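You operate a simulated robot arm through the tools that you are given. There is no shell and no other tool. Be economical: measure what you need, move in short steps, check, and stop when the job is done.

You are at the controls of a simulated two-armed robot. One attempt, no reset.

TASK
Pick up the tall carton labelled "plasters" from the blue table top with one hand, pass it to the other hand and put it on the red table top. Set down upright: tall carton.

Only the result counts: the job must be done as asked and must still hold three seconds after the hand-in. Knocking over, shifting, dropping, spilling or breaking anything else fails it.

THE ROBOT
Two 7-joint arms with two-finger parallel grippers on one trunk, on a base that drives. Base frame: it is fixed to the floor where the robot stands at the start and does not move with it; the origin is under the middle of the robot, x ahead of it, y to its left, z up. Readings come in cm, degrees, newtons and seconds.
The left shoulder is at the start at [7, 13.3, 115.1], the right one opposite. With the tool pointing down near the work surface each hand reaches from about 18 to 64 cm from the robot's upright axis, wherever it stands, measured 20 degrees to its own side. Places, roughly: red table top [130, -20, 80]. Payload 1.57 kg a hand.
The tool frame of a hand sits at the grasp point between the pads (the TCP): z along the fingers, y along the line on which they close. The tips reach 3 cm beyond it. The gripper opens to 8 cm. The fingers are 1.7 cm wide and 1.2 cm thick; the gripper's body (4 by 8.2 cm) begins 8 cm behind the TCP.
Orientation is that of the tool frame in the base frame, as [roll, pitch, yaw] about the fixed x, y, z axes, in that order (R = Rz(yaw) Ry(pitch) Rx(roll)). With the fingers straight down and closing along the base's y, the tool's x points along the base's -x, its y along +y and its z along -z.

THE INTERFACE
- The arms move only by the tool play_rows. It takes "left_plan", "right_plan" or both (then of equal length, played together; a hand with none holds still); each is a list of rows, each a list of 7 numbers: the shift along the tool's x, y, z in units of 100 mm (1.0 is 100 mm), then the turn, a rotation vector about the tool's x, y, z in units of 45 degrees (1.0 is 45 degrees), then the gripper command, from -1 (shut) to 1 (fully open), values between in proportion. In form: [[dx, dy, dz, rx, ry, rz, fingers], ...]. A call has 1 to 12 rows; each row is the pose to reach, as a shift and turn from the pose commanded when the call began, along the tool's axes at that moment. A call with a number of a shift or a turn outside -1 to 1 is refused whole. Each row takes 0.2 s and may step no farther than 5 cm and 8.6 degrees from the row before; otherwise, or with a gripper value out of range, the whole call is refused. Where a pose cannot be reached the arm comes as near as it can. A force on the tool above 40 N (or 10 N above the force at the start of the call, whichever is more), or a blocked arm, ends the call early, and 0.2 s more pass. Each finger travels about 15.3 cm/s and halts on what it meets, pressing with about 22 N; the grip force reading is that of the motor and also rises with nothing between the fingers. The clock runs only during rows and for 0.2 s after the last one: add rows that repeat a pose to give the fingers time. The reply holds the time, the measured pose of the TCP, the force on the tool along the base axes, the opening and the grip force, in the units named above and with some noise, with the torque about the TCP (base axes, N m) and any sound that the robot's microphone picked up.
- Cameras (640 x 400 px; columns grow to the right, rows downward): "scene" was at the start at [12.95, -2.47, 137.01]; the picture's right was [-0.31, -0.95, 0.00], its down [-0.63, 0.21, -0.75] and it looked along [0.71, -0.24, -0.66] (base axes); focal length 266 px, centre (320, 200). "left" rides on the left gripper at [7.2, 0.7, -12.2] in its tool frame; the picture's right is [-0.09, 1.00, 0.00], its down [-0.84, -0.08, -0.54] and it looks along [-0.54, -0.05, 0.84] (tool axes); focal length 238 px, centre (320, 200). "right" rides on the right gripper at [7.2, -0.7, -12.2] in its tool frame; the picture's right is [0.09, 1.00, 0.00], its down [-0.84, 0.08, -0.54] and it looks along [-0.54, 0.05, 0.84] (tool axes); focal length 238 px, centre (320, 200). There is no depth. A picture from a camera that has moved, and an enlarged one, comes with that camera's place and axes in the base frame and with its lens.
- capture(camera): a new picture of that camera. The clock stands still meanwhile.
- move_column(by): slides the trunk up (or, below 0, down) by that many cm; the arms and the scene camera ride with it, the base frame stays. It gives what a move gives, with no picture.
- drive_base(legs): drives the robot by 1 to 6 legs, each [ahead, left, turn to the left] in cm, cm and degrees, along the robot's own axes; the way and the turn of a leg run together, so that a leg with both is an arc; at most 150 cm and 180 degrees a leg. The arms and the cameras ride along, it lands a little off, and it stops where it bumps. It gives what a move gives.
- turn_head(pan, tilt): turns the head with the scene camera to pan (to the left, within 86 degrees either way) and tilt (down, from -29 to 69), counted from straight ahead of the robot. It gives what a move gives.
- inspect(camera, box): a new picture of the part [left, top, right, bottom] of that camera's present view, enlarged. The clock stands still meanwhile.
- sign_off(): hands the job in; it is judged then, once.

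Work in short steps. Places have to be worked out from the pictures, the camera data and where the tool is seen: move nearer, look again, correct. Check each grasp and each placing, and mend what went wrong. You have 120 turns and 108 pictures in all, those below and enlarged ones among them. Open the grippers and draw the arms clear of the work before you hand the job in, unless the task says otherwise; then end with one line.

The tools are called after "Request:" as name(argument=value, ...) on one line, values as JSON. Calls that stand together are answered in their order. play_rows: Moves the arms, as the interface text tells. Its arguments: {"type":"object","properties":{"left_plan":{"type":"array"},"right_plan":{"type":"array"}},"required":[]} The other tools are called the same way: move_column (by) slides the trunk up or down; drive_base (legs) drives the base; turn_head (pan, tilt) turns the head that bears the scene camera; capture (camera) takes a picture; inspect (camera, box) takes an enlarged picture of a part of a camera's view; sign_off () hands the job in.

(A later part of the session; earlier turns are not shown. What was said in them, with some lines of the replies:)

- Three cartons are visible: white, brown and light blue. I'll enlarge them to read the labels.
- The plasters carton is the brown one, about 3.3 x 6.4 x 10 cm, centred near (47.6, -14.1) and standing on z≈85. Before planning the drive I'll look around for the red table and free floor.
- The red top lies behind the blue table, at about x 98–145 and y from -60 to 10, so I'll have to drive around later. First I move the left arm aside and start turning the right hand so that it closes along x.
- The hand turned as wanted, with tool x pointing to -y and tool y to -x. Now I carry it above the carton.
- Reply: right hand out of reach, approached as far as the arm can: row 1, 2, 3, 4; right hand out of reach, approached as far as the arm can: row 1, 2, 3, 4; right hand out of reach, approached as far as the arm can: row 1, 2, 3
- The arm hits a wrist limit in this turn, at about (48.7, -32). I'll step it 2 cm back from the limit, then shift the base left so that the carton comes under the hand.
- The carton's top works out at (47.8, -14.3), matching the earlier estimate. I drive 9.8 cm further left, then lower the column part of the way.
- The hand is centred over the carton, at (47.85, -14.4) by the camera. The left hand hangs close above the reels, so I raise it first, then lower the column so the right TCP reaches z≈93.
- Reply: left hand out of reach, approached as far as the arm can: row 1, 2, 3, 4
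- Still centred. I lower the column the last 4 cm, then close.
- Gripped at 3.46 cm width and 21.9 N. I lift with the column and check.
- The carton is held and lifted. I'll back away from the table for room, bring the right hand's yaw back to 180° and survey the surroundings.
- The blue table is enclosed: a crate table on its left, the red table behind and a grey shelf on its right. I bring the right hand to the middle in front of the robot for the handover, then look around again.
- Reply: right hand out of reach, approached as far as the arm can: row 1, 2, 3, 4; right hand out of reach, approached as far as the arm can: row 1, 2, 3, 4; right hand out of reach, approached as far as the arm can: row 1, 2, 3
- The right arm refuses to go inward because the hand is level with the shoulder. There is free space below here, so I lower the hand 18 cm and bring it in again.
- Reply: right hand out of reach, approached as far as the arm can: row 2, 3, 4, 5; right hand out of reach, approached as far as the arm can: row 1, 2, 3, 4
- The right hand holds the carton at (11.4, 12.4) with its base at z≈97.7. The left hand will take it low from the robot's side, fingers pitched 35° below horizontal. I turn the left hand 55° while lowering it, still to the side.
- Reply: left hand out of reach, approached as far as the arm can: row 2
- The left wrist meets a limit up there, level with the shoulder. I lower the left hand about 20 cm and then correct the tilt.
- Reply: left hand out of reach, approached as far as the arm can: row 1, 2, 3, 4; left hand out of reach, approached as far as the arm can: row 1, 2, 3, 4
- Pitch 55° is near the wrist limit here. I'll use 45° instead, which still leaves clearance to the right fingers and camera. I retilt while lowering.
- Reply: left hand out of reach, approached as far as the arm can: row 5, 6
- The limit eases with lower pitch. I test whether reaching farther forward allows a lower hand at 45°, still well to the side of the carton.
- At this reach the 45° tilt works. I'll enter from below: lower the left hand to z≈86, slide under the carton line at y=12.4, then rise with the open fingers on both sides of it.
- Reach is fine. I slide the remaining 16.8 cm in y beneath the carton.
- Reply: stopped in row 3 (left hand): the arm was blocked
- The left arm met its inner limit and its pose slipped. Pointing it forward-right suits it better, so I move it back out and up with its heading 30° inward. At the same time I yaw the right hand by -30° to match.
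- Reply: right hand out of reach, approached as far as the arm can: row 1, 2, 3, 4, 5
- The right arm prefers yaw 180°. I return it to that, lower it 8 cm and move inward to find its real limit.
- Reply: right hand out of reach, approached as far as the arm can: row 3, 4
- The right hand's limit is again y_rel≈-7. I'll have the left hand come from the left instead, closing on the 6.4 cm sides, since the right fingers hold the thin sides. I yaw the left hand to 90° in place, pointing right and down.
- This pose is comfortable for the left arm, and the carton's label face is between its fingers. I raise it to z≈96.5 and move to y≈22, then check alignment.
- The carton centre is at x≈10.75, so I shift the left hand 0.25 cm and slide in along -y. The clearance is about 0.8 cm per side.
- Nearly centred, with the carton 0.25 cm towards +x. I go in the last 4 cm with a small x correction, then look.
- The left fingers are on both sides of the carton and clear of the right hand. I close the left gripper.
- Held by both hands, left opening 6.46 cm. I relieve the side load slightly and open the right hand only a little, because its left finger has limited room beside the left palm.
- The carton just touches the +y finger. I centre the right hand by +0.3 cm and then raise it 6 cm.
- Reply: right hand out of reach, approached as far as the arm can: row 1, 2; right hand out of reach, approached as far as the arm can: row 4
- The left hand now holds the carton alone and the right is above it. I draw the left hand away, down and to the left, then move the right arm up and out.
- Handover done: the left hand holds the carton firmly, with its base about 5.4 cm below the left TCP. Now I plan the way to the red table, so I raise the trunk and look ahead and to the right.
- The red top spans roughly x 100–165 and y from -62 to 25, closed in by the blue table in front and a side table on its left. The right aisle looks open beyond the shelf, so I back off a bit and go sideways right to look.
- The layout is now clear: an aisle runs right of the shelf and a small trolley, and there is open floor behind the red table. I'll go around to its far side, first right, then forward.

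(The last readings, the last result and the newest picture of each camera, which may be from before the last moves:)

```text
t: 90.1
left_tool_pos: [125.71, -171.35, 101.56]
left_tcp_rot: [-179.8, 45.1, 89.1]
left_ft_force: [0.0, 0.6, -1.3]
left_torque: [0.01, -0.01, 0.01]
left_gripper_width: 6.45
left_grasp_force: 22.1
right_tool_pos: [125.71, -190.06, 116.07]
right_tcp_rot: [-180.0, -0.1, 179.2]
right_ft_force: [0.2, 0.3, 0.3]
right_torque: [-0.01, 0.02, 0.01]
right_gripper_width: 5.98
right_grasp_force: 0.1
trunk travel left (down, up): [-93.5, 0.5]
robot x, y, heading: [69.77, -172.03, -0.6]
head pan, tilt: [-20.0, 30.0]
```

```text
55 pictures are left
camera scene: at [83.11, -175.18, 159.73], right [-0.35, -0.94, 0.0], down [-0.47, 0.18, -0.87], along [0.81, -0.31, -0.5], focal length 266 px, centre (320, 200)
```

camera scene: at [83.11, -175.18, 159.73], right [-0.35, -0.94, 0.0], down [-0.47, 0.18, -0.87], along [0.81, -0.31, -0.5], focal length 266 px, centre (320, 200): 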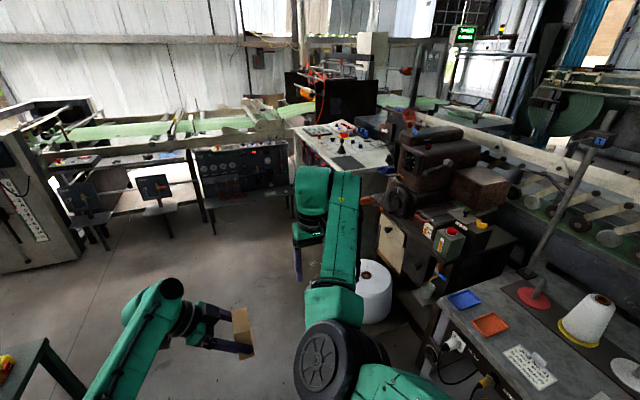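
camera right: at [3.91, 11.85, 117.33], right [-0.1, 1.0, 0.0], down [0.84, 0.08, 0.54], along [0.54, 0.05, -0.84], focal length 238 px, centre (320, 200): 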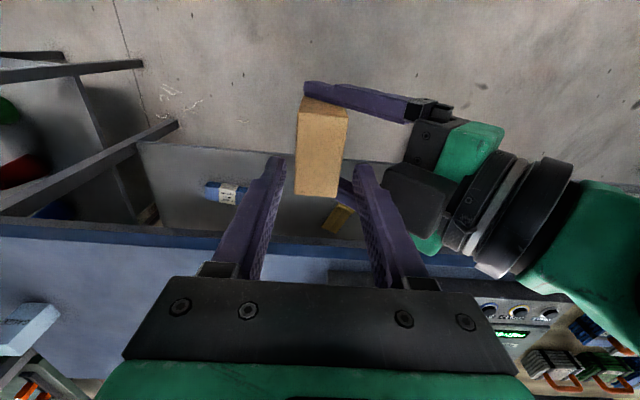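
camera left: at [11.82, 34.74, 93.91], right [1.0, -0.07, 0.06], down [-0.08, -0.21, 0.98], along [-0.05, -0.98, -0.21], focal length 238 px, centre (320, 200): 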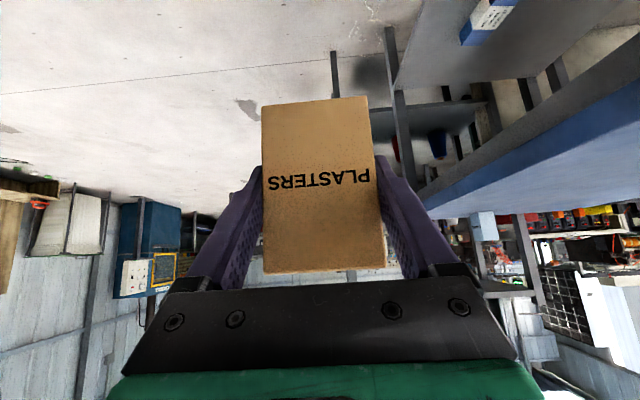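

The red table's far edge is x≈163 and its right edge y≈-61. A blue bin at (151, -33) and a dish at (149, -10) stand on it, and the trolley corner is at (165, -110). I drive on to x≈205 and turn left.

Request:
drive_base(legs=[[136, 0, 0.8], [0, 0, 90]])

Request:
turn_head(pan=25, tilt=35)

Request:
capture(camera="scene")

```text
t: 100.8
left_tool_pos: [204.99, -118.18, 101.47]
left_tcp_rot: [-179.9, 45.1, 179.6]
left_ft_force: [0.3, -0.1, -0.5]
left_torque: [-0.01, -0.03, 0.02]
left_gripper_width: 6.43
left_grasp_force: 22.6
right_tool_pos: [223.68, -118.15, 116.14]
right_tcp_rot: [180.0, 0.1, -90.3]
right_ft_force: [-0.2, 0.7, -0.1]
right_torque: [0.0, 0.0, -0.02]
right_gripper_width: 6.0
right_grasp_force: 0.1
trunk travel left (down, up): [-93.5, 0.5]
robot x, y, heading: [206.26, -174.23, 90.1]
head pan, tilt: [-20.0, 30.0]
```

```text
t: 101.9
left_tool_pos: [204.96, -118.17, 101.45]
left_tcp_rot: [-179.8, 45.0, 179.6]
left_ft_force: [-0.1, 0.1, -1.1]
left_torque: [-0.02, 0.0, 0.03]
left_gripper_width: 6.43
left_grasp_force: 22.2
right_tool_pos: [223.66, -118.05, 116.09]
right_tcp_rot: [-179.9, -0.1, -90.3]
right_ft_force: [0.6, -0.3, 0.0]
right_torque: [0.02, 0.0, -0.03]
right_gripper_width: 5.98
right_grasp_force: 0.0
trunk travel left (down, up): [-93.5, 0.5]
robot x, y, heading: [206.28, -174.01, 89.6]
head pan, tilt: [25.0, 35.0]
```

```text
54 pictures are left
camera scene: at [202.57, -161.02, 158.96], right [0.91, 0.42, 0.0], down [0.24, -0.52, -0.82], along [-0.34, 0.74, -0.57], focal length 266 px, centre (320, 200)
```

scene: 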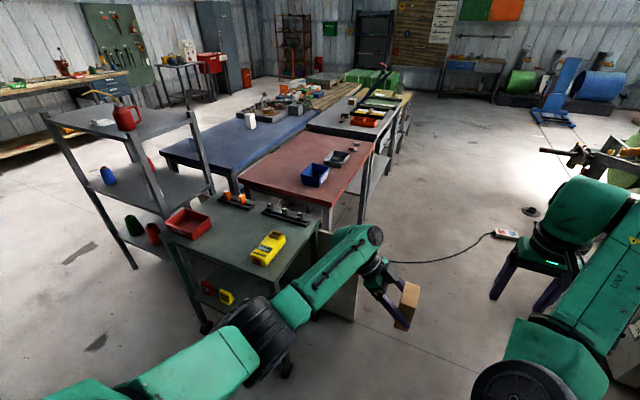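

Good view: the blue bin sits near (145, -38), and there is free space at the table's near corner around (157, -52). A cable lies on the floor near y≈0 and must be avoided. I drive ahead to y≈-47 and look before turning.

Request:
drive_base(legs=[[125, -7, 0]])

Request:
turn_head(pan=70, tilt=40)

Request:
capture(camera="scene")

Request:
turn_head(pan=20, tilt=60)

Request:
capture(camera="scene")

```text
t: 108.2
left_tool_pos: [212.28, 6.69, 101.61]
left_tcp_rot: [180.0, 45.1, 179.6]
left_ft_force: [-0.3, -0.5, -0.9]
left_torque: [-0.01, 0.02, 0.01]
left_gripper_width: 6.46
left_grasp_force: 22.1
right_tool_pos: [231.06, 6.67, 116.19]
right_tcp_rot: [-180.0, -0.1, -90.2]
right_ft_force: [-0.8, 0.2, 0.1]
right_torque: [0.0, -0.04, 0.0]
right_gripper_width: 5.98
right_grasp_force: 0.1
trunk travel left (down, up): [-93.5, 0.5]
robot x, y, heading: [213.73, -49.22, 89.8]
head pan, tilt: [25.0, 35.0]
```

```text
t: 109.3
left_tool_pos: [212.38, 6.62, 101.55]
left_tcp_rot: [-179.9, 45.1, 179.7]
left_ft_force: [0.2, 0.6, 0.8]
left_torque: [-0.05, -0.02, 0.01]
left_gripper_width: 6.42
left_grasp_force: 22.6
right_tool_pos: [231.03, 6.86, 116.04]
right_tcp_rot: [-180.0, 0.1, -90.1]
right_ft_force: [-0.7, 0.5, -0.2]
right_torque: [-0.02, -0.03, 0.01]
right_gripper_width: 6.0
right_grasp_force: 0.1
trunk travel left (down, up): [-93.5, 0.5]
robot x, y, heading: [213.54, -49.55, 89.8]
head pan, tilt: [70.0, 40.0]
```

```text
53 pictures are left
camera scene: at [205.63, -41.19, 158.2], right [0.35, 0.94, 0.0], down [0.6, -0.22, -0.77], along [-0.72, 0.26, -0.64], focal length 266 px, centre (320, 200)
```

scene: 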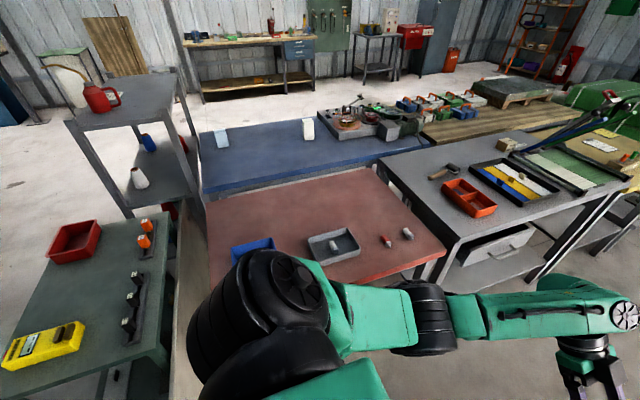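

```text
t: 110.5
left_tool_pos: [212.33, 6.79, 101.59]
left_tcp_rot: [-179.9, 45.1, 179.7]
left_ft_force: [0.0, -0.7, -0.8]
left_torque: [0.01, 0.0, 0.03]
left_gripper_width: 6.43
left_grasp_force: 21.6
right_tool_pos: [230.96, 6.88, 116.07]
right_tcp_rot: [-180.0, 0.1, -90.2]
right_ft_force: [-0.3, 0.2, 0.6]
right_torque: [0.03, 0.01, 0.0]
right_gripper_width: 6.02
right_grasp_force: 0.1
trunk travel left (down, up): [-93.5, 0.5]
robot x, y, heading: [213.59, -49.21, 89.9]
head pan, tilt: [20.0, 60.0]
```

```text
52 pictures are left
camera scene: at [211.33, -37.85, 155.53], right [0.94, 0.34, 0.0], down [0.29, -0.81, -0.5], along [-0.17, 0.47, -0.87], focal length 266 px, centre (320, 200)
```

scene: 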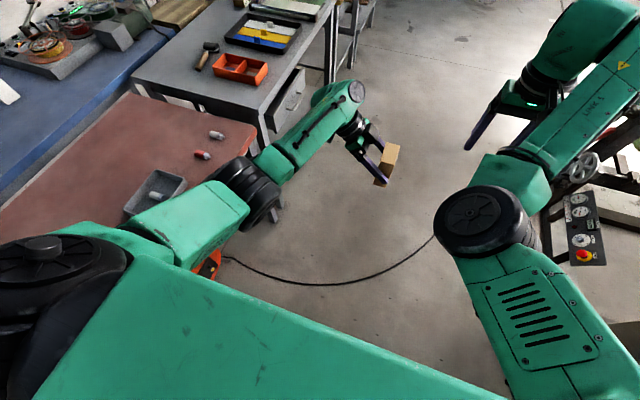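

The red table's near strip is visible and the cable lies at y≈-5, clear of my base. I turn left by 95°; the hands pass well above the bin.

Request:
drive_base(legs=[[0, -1, 95]])

Request:
turn_head(pan=5, tilt=50)

Request:
capture(camera="scene")

Request:
capture(camera="left")

Request:
capture(camera="right")

```text
t: 114.9
left_tool_pos: [158.58, -54.92, 101.47]
left_tcp_rot: [-179.9, 45.1, -85.3]
left_ft_force: [-0.4, 0.2, -0.9]
left_torque: [-0.01, -0.02, 0.02]
left_gripper_width: 6.46
left_grasp_force: 22.1
right_tool_pos: [156.74, -36.44, 116.19]
right_tcp_rot: [-179.9, 0.0, 4.9]
right_ft_force: [-0.1, -0.4, -0.6]
right_torque: [-0.03, -0.01, -0.02]
right_gripper_width: 6.0
right_grasp_force: 0.0
trunk travel left (down, up): [-93.5, 0.5]
robot x, y, heading: [214.17, -48.51, -175.2]
head pan, tilt: [20.0, 60.0]
```

```text
t: 115.7
left_tool_pos: [158.48, -54.97, 101.53]
left_tcp_rot: [-180.0, 45.1, -85.1]
left_ft_force: [-0.3, 0.2, -0.3]
left_torque: [0.02, 0.03, 0.0]
left_gripper_width: 6.45
left_grasp_force: 22.0
right_tool_pos: [156.77, -36.33, 116.19]
right_tcp_rot: [180.0, 0.0, 4.9]
right_ft_force: [-0.3, -0.1, -0.3]
right_torque: [0.01, 0.0, 0.0]
right_gripper_width: 5.99
right_grasp_force: 0.1
trunk travel left (down, up): [-93.5, 0.5]
robot x, y, heading: [214.34, -48.57, -175.2]
head pan, tilt: [5.0, 50.0]
```

```text
51 pictures are left
camera scene: at [201.58, -50.29, 156.78], right [-0.17, 0.98, 0.0], down [0.75, 0.13, -0.64], along [-0.63, -0.11, -0.77], focal length 266 px, centre (320, 200)
```

scene: 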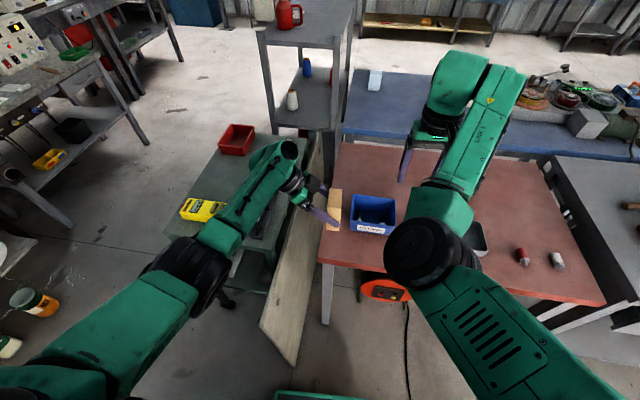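

```text
50 pictures are left
camera left: at [159.09, -68.85, 104.9], right [-1.0, -0.02, 0.06], down [0.06, 0.21, 0.98], along [-0.03, 0.98, -0.21], focal length 238 px, centre (320, 200)
```

left: 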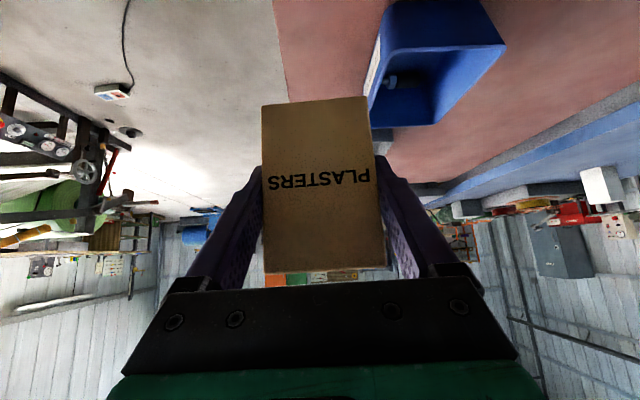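

```text
49 pictures are left
camera right: at [163.77, -35.17, 128.28], right [0.18, -0.98, 0.0], down [-0.83, -0.15, 0.54], along [-0.53, -0.1, -0.84], focal length 238 px, centre (320, 200)
```

right: 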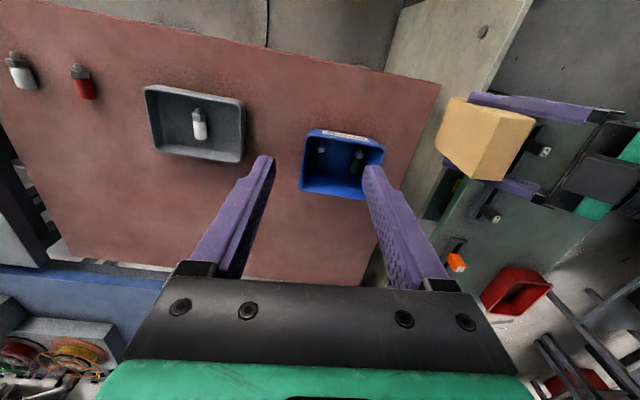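

The right camera gives the red top's edges as x≈162.6 and y≈-58.5, and the bin as x 139–151.5, y from -50 to -36. I'll set the carton at the free corner, TCP about (157.3, -53.5). I shift the hand there and lower the trunk 11 cm.

Request:
play_rows(left_plan=[[-0.06, 0.05, 0.06, 0, 0, 0, -1], [-0.11, 0.105, 0.11, 0, 0, 0, -1], [-0.11, 0.105, 0.11, 0, 0, 0, -1]])

Request:
move_column(by=-11)

Request:
capture(camera="left")

Request:
capture(camera="right")

Request:
capture(camera="scene")

```text
t: 116.5
left_tool_pos: [157.39, -53.6, 101.59]
left_tcp_rot: [180.0, 45.2, -85.3]
left_ft_force: [-0.1, 0.8, -0.1]
left_torque: [0.02, -0.01, -0.01]
left_gripper_width: 6.45
left_grasp_force: 22.2
right_tool_pos: [156.8, -36.54, 116.23]
right_tcp_rot: [-180.0, 0.1, 4.9]
right_ft_force: [0.3, 0.1, -0.9]
right_torque: [0.01, 0.0, 0.0]
right_gripper_width: 6.0
right_grasp_force: 0.0
trunk travel left (down, up): [-93.5, 0.5]
robot x, y, heading: [214.2, -48.69, -175.0]
head pan, tilt: [5.0, 50.0]
```

```text
t: 117.9
left_tool_pos: [157.41, -53.59, 90.49]
left_tcp_rot: [-179.9, 45.1, -85.2]
left_ft_force: [0.0, 0.3, -0.1]
left_torque: [0.0, 0.01, 0.0]
left_gripper_width: 6.47
left_grasp_force: 22.5
right_tool_pos: [156.79, -36.47, 105.13]
right_tcp_rot: [-180.0, 0.1, 4.9]
right_ft_force: [0.2, -0.4, -0.4]
right_torque: [-0.01, 0.01, 0.03]
right_gripper_width: 6.01
right_grasp_force: 0.1
trunk travel left (down, up): [-82.5, 11.5]
robot x, y, heading: [214.08, -48.59, -175.1]
head pan, tilt: [5.0, 50.0]
```

```text
48 pictures are left
camera left: at [157.98, -67.37, 93.88], right [-1.0, -0.02, 0.06], down [0.06, 0.21, 0.98], along [-0.03, 0.98, -0.21], focal length 238 px, centre (320, 200)
```

left: 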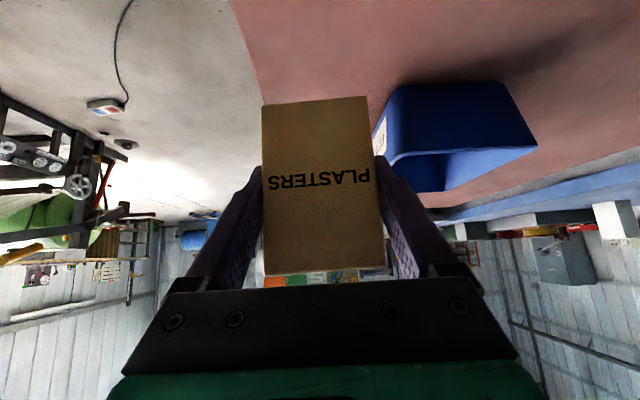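

```text
47 pictures are left
camera right: at [163.79, -35.17, 117.29], right [0.18, -0.98, 0.0], down [-0.83, -0.15, 0.54], along [-0.53, -0.1, -0.84], focal length 238 px, centre (320, 200)
```

right: 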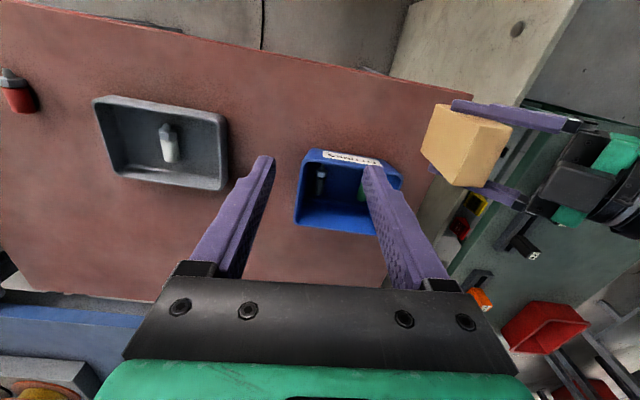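

```text
46 pictures are left
camera scene: at [201.6, -50.27, 145.79], right [-0.17, 0.98, 0.0], down [0.75, 0.13, -0.64], along [-0.63, -0.11, -0.77], focal length 266 px, centre (320, 200)
```

scene: 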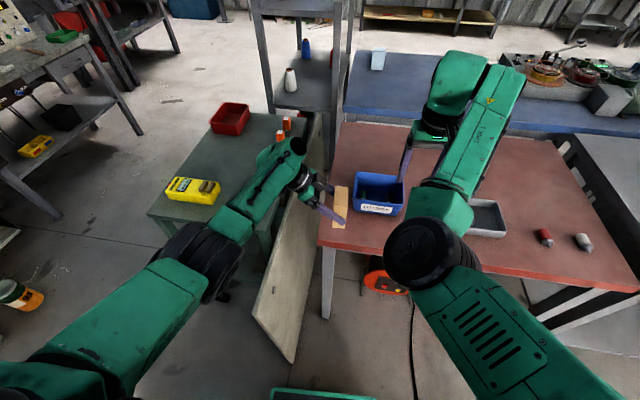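

The corner comes out again at (162.2, -58.0). I nudge 0.5 cm inward from the edge and 0.5 cm away from the bin, then lower another 3.5 cm.

Request:
play_rows(left_plan=[[0.032, 0.054, -0.032, 0, 0, 0, -1], [0.032, 0.054, -0.032, 0, 0, 0, -1]])

Request:
move_column(by=-3.5)

Request:
capture(camera="left")

Request:
inspect(camera="scene", box=[160, 120, 420, 320])

Request:
capture(camera="right")

```text
t: 118.5
left_tool_pos: [156.91, -54.04, 90.54]
left_tcp_rot: [-180.0, 45.1, -85.1]
left_ft_force: [-0.6, -0.3, -0.5]
left_torque: [-0.02, 0.0, 0.02]
left_gripper_width: 6.46
left_grasp_force: 21.9
right_tool_pos: [156.77, -36.44, 105.09]
right_tcp_rot: [-180.0, 0.0, 4.9]
right_ft_force: [0.2, 0.3, -0.4]
right_torque: [0.0, 0.04, 0.0]
right_gripper_width: 6.0
right_grasp_force: 0.0
trunk travel left (down, up): [-82.5, 11.5]
robot x, y, heading: [214.36, -48.48, -175.2]
head pan, tilt: [5.0, 50.0]
```

```text
t: 119.3
left_tool_pos: [157.01, -53.97, 87.06]
left_tcp_rot: [-179.9, 45.1, -85.3]
left_ft_force: [-0.2, -0.5, -0.4]
left_torque: [-0.01, -0.03, -0.01]
left_gripper_width: 6.42
left_grasp_force: 22.0
right_tool_pos: [156.84, -36.45, 101.59]
right_tcp_rot: [-179.9, -0.1, 4.9]
right_ft_force: [0.4, -0.7, 0.9]
right_torque: [-0.01, 0.05, 0.0]
right_gripper_width: 6.01
right_grasp_force: 0.1
trunk travel left (down, up): [-79.0, 15.0]
robot x, y, heading: [214.15, -48.54, -175.2]
head pan, tilt: [5.0, 50.0]
```

```text
45 pictures are left
camera left: at [157.5, -67.86, 90.33], right [-1.0, -0.02, 0.06], down [0.06, 0.21, 0.98], along [-0.03, 0.98, -0.21], focal length 238 px, centre (320, 200)
```

left: 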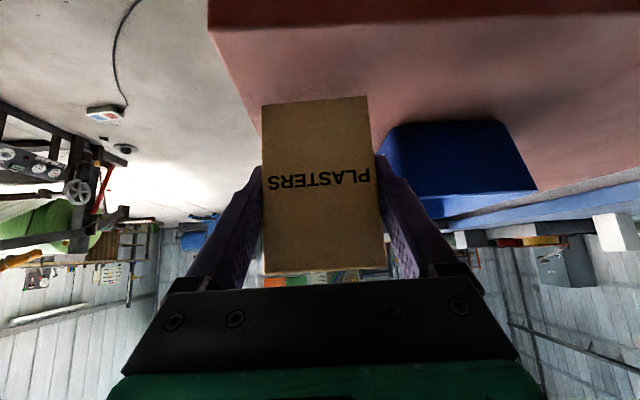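

```text
2.00 times, centred on (290, 220) of scene
camera zoom: at [201.63, -50.27, 142.28], right [-0.17, 0.98, 0.0], down [0.75, 0.13, -0.64], along [-0.63, -0.11, -0.77], focal length 533 px, centre (380, 160)
```

zoom: 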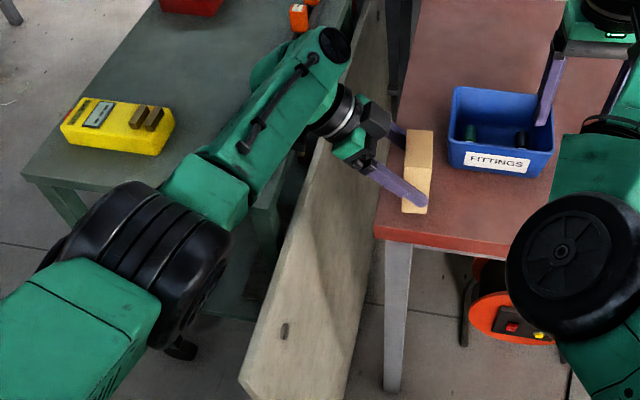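

```text
43 pictures are left
camera right: at [163.81, -35.17, 113.79], right [0.18, -0.98, 0.0], down [-0.83, -0.15, 0.54], along [-0.53, -0.1, -0.84], focal length 238 px, centre (320, 200)
```

right: 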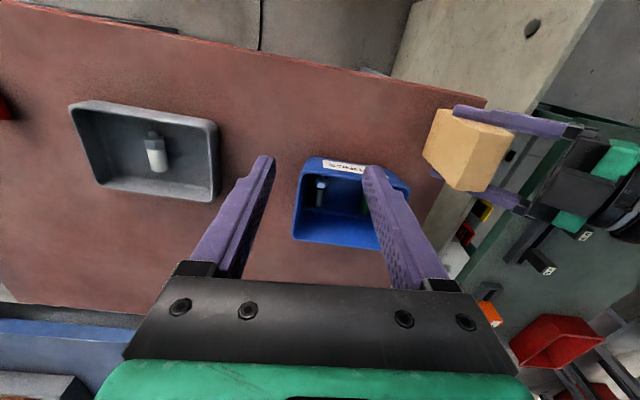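

Good alignment: the table corner shows at (161.8, -58.7) and the carton is inside it. I lower 1.2 cm more, then feel down in small arm steps, watching the force.

Request:
move_column(by=-1.2)

Request:
play_rows(left_plan=[[0.014, 0, 0.014, 0, 0, 0, -1], [0.014, 0, 0.014, 0, 0, 0, -1]])

Request:
play_rows(left_plan=[[0.014, 0, 0.014, 0, 0, 0, -1], [0.014, 0, 0.014, 0, 0, 0, -1]])

```text
t: 119.9
left_tool_pos: [156.98, -54.08, 85.72]
left_tcp_rot: [-179.9, 45.1, -85.3]
left_ft_force: [0.7, 0.1, -2.1]
left_torque: [-0.01, 0.02, -0.01]
left_gripper_width: 6.43
left_grasp_force: 21.7
right_tool_pos: [156.75, -36.44, 100.46]
right_tcp_rot: [179.9, 0.0, 4.9]
right_ft_force: [0.7, 0.5, 0.0]
right_torque: [0.03, -0.03, 0.03]
right_gripper_width: 5.99
right_grasp_force: 0.0
trunk travel left (down, up): [-77.8, 16.2]
robot x, y, heading: [214.34, -49.25, -175.1]
head pan, tilt: [5.0, 50.0]
```

```text
t: 120.5
left_tool_pos: [157.06, -54.06, 85.49]
left_tcp_rot: [-179.8, 45.0, -85.2]
left_ft_force: [-0.3, -0.2, 0.1]
left_torque: [-0.05, -0.03, -0.01]
left_gripper_width: 6.42
left_grasp_force: 21.9
right_tool_pos: [156.76, -36.46, 100.45]
right_tcp_rot: [180.0, 0.0, 4.9]
right_ft_force: [0.2, 0.7, -0.1]
right_torque: [0.0, -0.03, 0.03]
right_gripper_width: 5.95
right_grasp_force: 0.1
trunk travel left (down, up): [-77.8, 16.2]
robot x, y, heading: [214.18, -48.55, -175.2]
head pan, tilt: [5.0, 50.0]
```

```text
t: 121.1
left_tool_pos: [156.89, -53.91, 85.4]
left_tcp_rot: [-179.9, 45.1, -85.2]
left_ft_force: [-0.1, -0.2, 2.0]
left_torque: [0.07, -0.04, -0.02]
left_gripper_width: 6.47
left_grasp_force: 22.1
right_tool_pos: [156.7, -36.39, 100.5]
right_tcp_rot: [179.9, 0.0, 4.9]
right_ft_force: [0.1, 0.1, 0.3]
right_torque: [0.01, 0.0, -0.02]
right_gripper_width: 5.98
right_grasp_force: 0.1
trunk travel left (down, up): [-77.8, 16.2]
robot x, y, heading: [213.93, -48.81, -174.9]
head pan, tilt: [5.0, 50.0]
```

Force begins to show at 2 N and z 85.4. One more 0.15 cm step should confirm contact.

Request:
play_rows(left_plan=[[0.01, 0, 0.01, 0, 0, 0, -1], [0.01, 0, 0.01, 0, 0, 0, -1], [0.01, 0, 0.01, 0, 0, 0, -1]])

Request:
capture(camera="left")

```text
t: 121.9
left_tool_pos: [156.99, -54.02, 85.46]
left_tcp_rot: [179.9, 45.3, -85.4]
left_ft_force: [-4.4, -1.5, 14.5]
left_torque: [0.15, -0.1, 0.01]
left_gripper_width: 6.44
left_grasp_force: 22.1
right_tool_pos: [156.84, -36.48, 100.56]
right_tcp_rot: [180.0, 0.1, 4.9]
right_ft_force: [-0.6, 0.2, 0.0]
right_torque: [0.0, 0.02, -0.01]
right_gripper_width: 6.0
right_grasp_force: 0.0
trunk travel left (down, up): [-77.8, 16.2]
robot x, y, heading: [214.2, -48.24, -174.9]
head pan, tilt: [5.0, 50.0]
```

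```text
42 pictures are left
camera left: at [157.54, -67.87, 88.78], right [-1.0, -0.02, 0.07], down [0.06, 0.21, 0.98], along [-0.03, 0.98, -0.21], focal length 238 px, centre (320, 200)
```

left: 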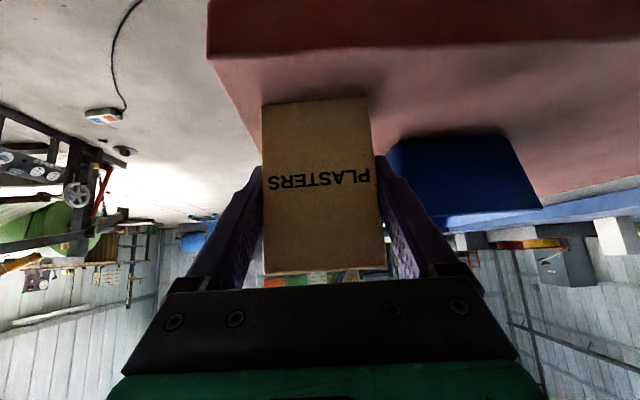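

Contact is confirmed at 14.5 N. I back off a hair and open gradually, keeping clear of the bin.

Request:
play_rows(left_plan=[[-0.007, 0, -0.007, 0, 0, 0, -1], [-0.007, 0, -0.007, 0, 0, 0, 0.65], [-0.007, 0, -0.007, 0, 0, 0, 0.75], [-0.007, 0, -0.007, 0, 0, 0, 0.85], [-0.007, 0, -0.007, 0, 0, 0, 0.85]])

Request:
capture(camera="left")

Request:
capture(camera="right")

```text
t: 123.1
left_tool_pos: [156.96, -54.03, 85.25]
left_tcp_rot: [-179.9, 45.0, -85.2]
left_ft_force: [0.5, 0.2, -0.2]
left_torque: [0.01, 0.02, -0.02]
left_gripper_width: 7.41
left_grasp_force: 0.1
right_tool_pos: [156.69, -36.44, 100.57]
right_tcp_rot: [-180.0, 0.0, 4.9]
right_ft_force: [0.2, 0.4, 0.0]
right_torque: [0.02, 0.01, -0.01]
right_gripper_width: 5.99
right_grasp_force: 0.0
trunk travel left (down, up): [-77.8, 16.2]
robot x, y, heading: [214.29, -48.86, -175.2]
head pan, tilt: [5.0, 50.0]
```

```text
41 pictures are left
camera left: at [157.52, -67.88, 88.67], right [-1.0, -0.02, 0.06], down [0.06, 0.21, 0.98], along [-0.03, 0.98, -0.21], focal length 238 px, centre (320, 200)
```

left: 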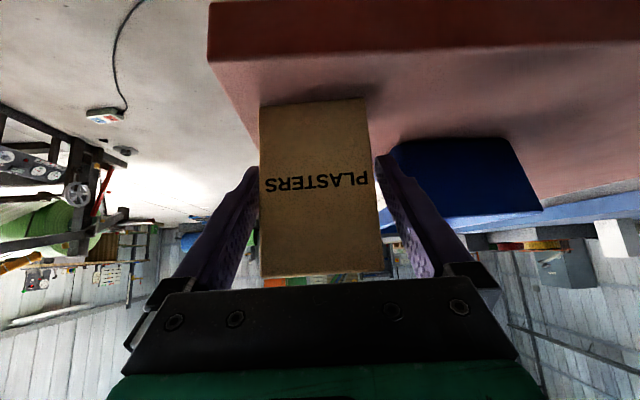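

```text
40 pictures are left
camera right: at [163.79, -35.17, 112.58], right [0.18, -0.98, 0.0], down [-0.83, -0.15, 0.54], along [-0.53, -0.1, -0.84], focal length 238 px, centre (320, 200)
```

right: 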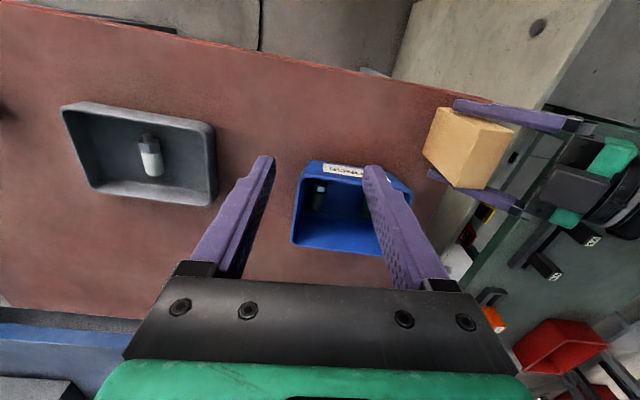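

The carton stands free on the red top. I withdraw the left hand straight back along its fingers, nudging slightly to keep the gaps even.

Request:
play_rows(left_plan=[[0, -0.02, 0, 0, 0, 0, 0.85], [0, -0.02, -0.15, 0, 0, 0, 0.85], [0, -0.02, -0.3, 0, 0, 0, 0.85], [0, -0.02, -0.45, 0, 0, 0, 0.85], [0, -0.02, -0.6, 0, 0, 0, 0.85], [0, -0.02, -0.8, 0, 0, 0, 0.85], [0, -0.02, -1, 0, 0, 0, 0.85]])

Request:
capture(camera="left")

Request:
capture(camera="scene")

```text
t: 124.7
left_tool_pos: [157.59, -61.12, 92.42]
left_tcp_rot: [-179.9, 45.1, -85.2]
left_ft_force: [0.2, -0.7, 0.2]
left_torque: [-0.02, -0.03, 0.04]
left_gripper_width: 7.39
left_grasp_force: 0.1
right_tool_pos: [156.89, -36.43, 100.46]
right_tcp_rot: [180.0, 0.0, 5.0]
right_ft_force: [0.0, -0.4, 0.1]
right_torque: [0.03, -0.01, 0.02]
right_gripper_width: 6.02
right_grasp_force: 0.1
trunk travel left (down, up): [-77.8, 16.2]
robot x, y, heading: [214.28, -48.73, -174.9]
head pan, tilt: [5.0, 50.0]
```

```text
39 pictures are left
camera left: at [158.26, -75.0, 95.78], right [-1.0, -0.02, 0.06], down [0.06, 0.21, 0.98], along [-0.03, 0.98, -0.21], focal length 238 px, centre (320, 200)
```

left: 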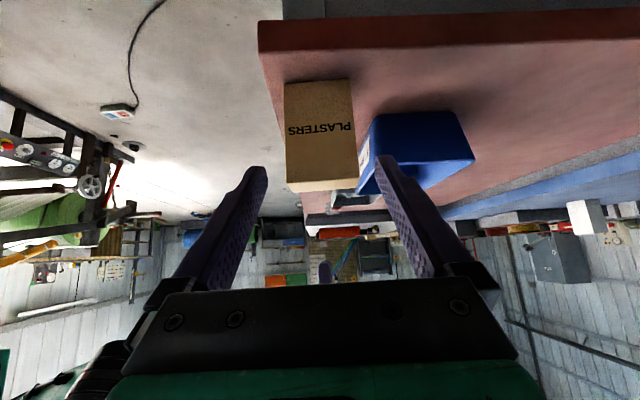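

```text
38 pictures are left
camera scene: at [201.62, -50.33, 141.08], right [-0.17, 0.98, 0.0], down [0.75, 0.13, -0.64], along [-0.63, -0.11, -0.77], focal length 266 px, centre (320, 200)
```

scene: 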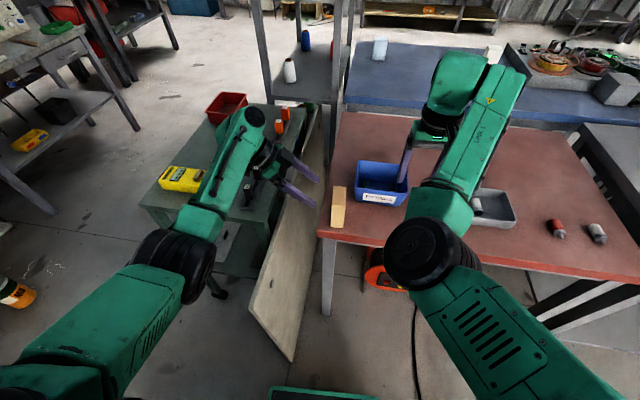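

The carton stands upright on the red top, free of the hand. I raise the trunk so both hands are well clear and back off a little.

Request:
move_column(by=15)

Request:
drive_base(legs=[[-20, 0, 0]])

Request:
capture(camera="scene")

Request:
inspect(camera="scene", box=[250, 80, 450, 240])

```text
t: 126.4
left_tool_pos: [157.72, -61.14, 107.37]
left_tcp_rot: [-179.9, 45.1, -85.2]
left_ft_force: [0.2, 0.1, 0.4]
left_torque: [-0.02, -0.03, -0.03]
left_gripper_width: 7.42
left_grasp_force: 0.1
right_tool_pos: [156.71, -36.39, 115.52]
right_tcp_rot: [-180.0, -0.1, 4.8]
right_ft_force: [-0.7, 0.1, 0.0]
right_torque: [0.0, 0.01, -0.01]
right_gripper_width: 6.0
right_grasp_force: 0.1
trunk travel left (down, up): [-92.8, 1.2]
robot x, y, heading: [214.33, -48.7, -175.1]
head pan, tilt: [5.0, 50.0]
```

```text
t: 128.1
left_tool_pos: [177.64, -59.41, 107.16]
left_tcp_rot: [-179.6, 45.1, -85.0]
left_ft_force: [-0.6, 0.0, 0.2]
left_torque: [-0.01, -0.04, -0.03]
left_gripper_width: 7.42
left_grasp_force: 0.1
right_tool_pos: [176.6, -34.7, 115.19]
right_tcp_rot: [180.0, -0.2, 4.9]
right_ft_force: [0.5, -0.8, -0.4]
right_torque: [0.02, -0.06, 0.02]
right_gripper_width: 6.01
right_grasp_force: 0.0
trunk travel left (down, up): [-92.8, 1.2]
robot x, y, heading: [234.69, -47.04, -175.0]
head pan, tilt: [5.0, 50.0]
```

```text
37 pictures are left
camera scene: at [221.38, -48.57, 156.03], right [-0.17, 0.98, 0.0], down [0.76, 0.13, -0.64], along [-0.63, -0.11, -0.77], focal length 266 px, centre (320, 200)
```

scene: 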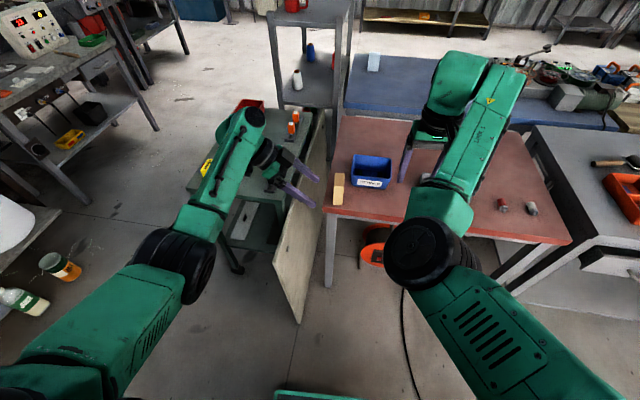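

```text
2.50 times, centred on (350, 160) of scene
camera zoom: at [221.38, -48.57, 156.03], right [-0.17, 0.98, 0.0], down [0.76, 0.13, -0.64], along [-0.63, -0.11, -0.77], focal length 666 px, centre (245, 300)
```

zoom: 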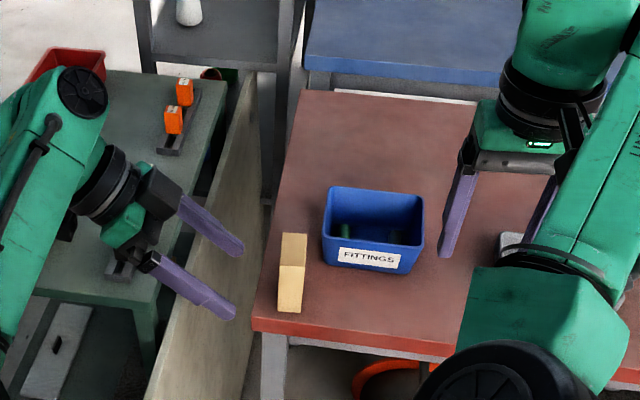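

The carton stands upright on the red table, both hands are open and clear, and nothing else was moved. I hand the job in.

Request:
sign_off()

```text
The job is handed in.
```

The carton labelled "plasters" was picked from the blue table with the right hand and passed to the left. It now stands upright on the red table, with both hands open and clear of it.
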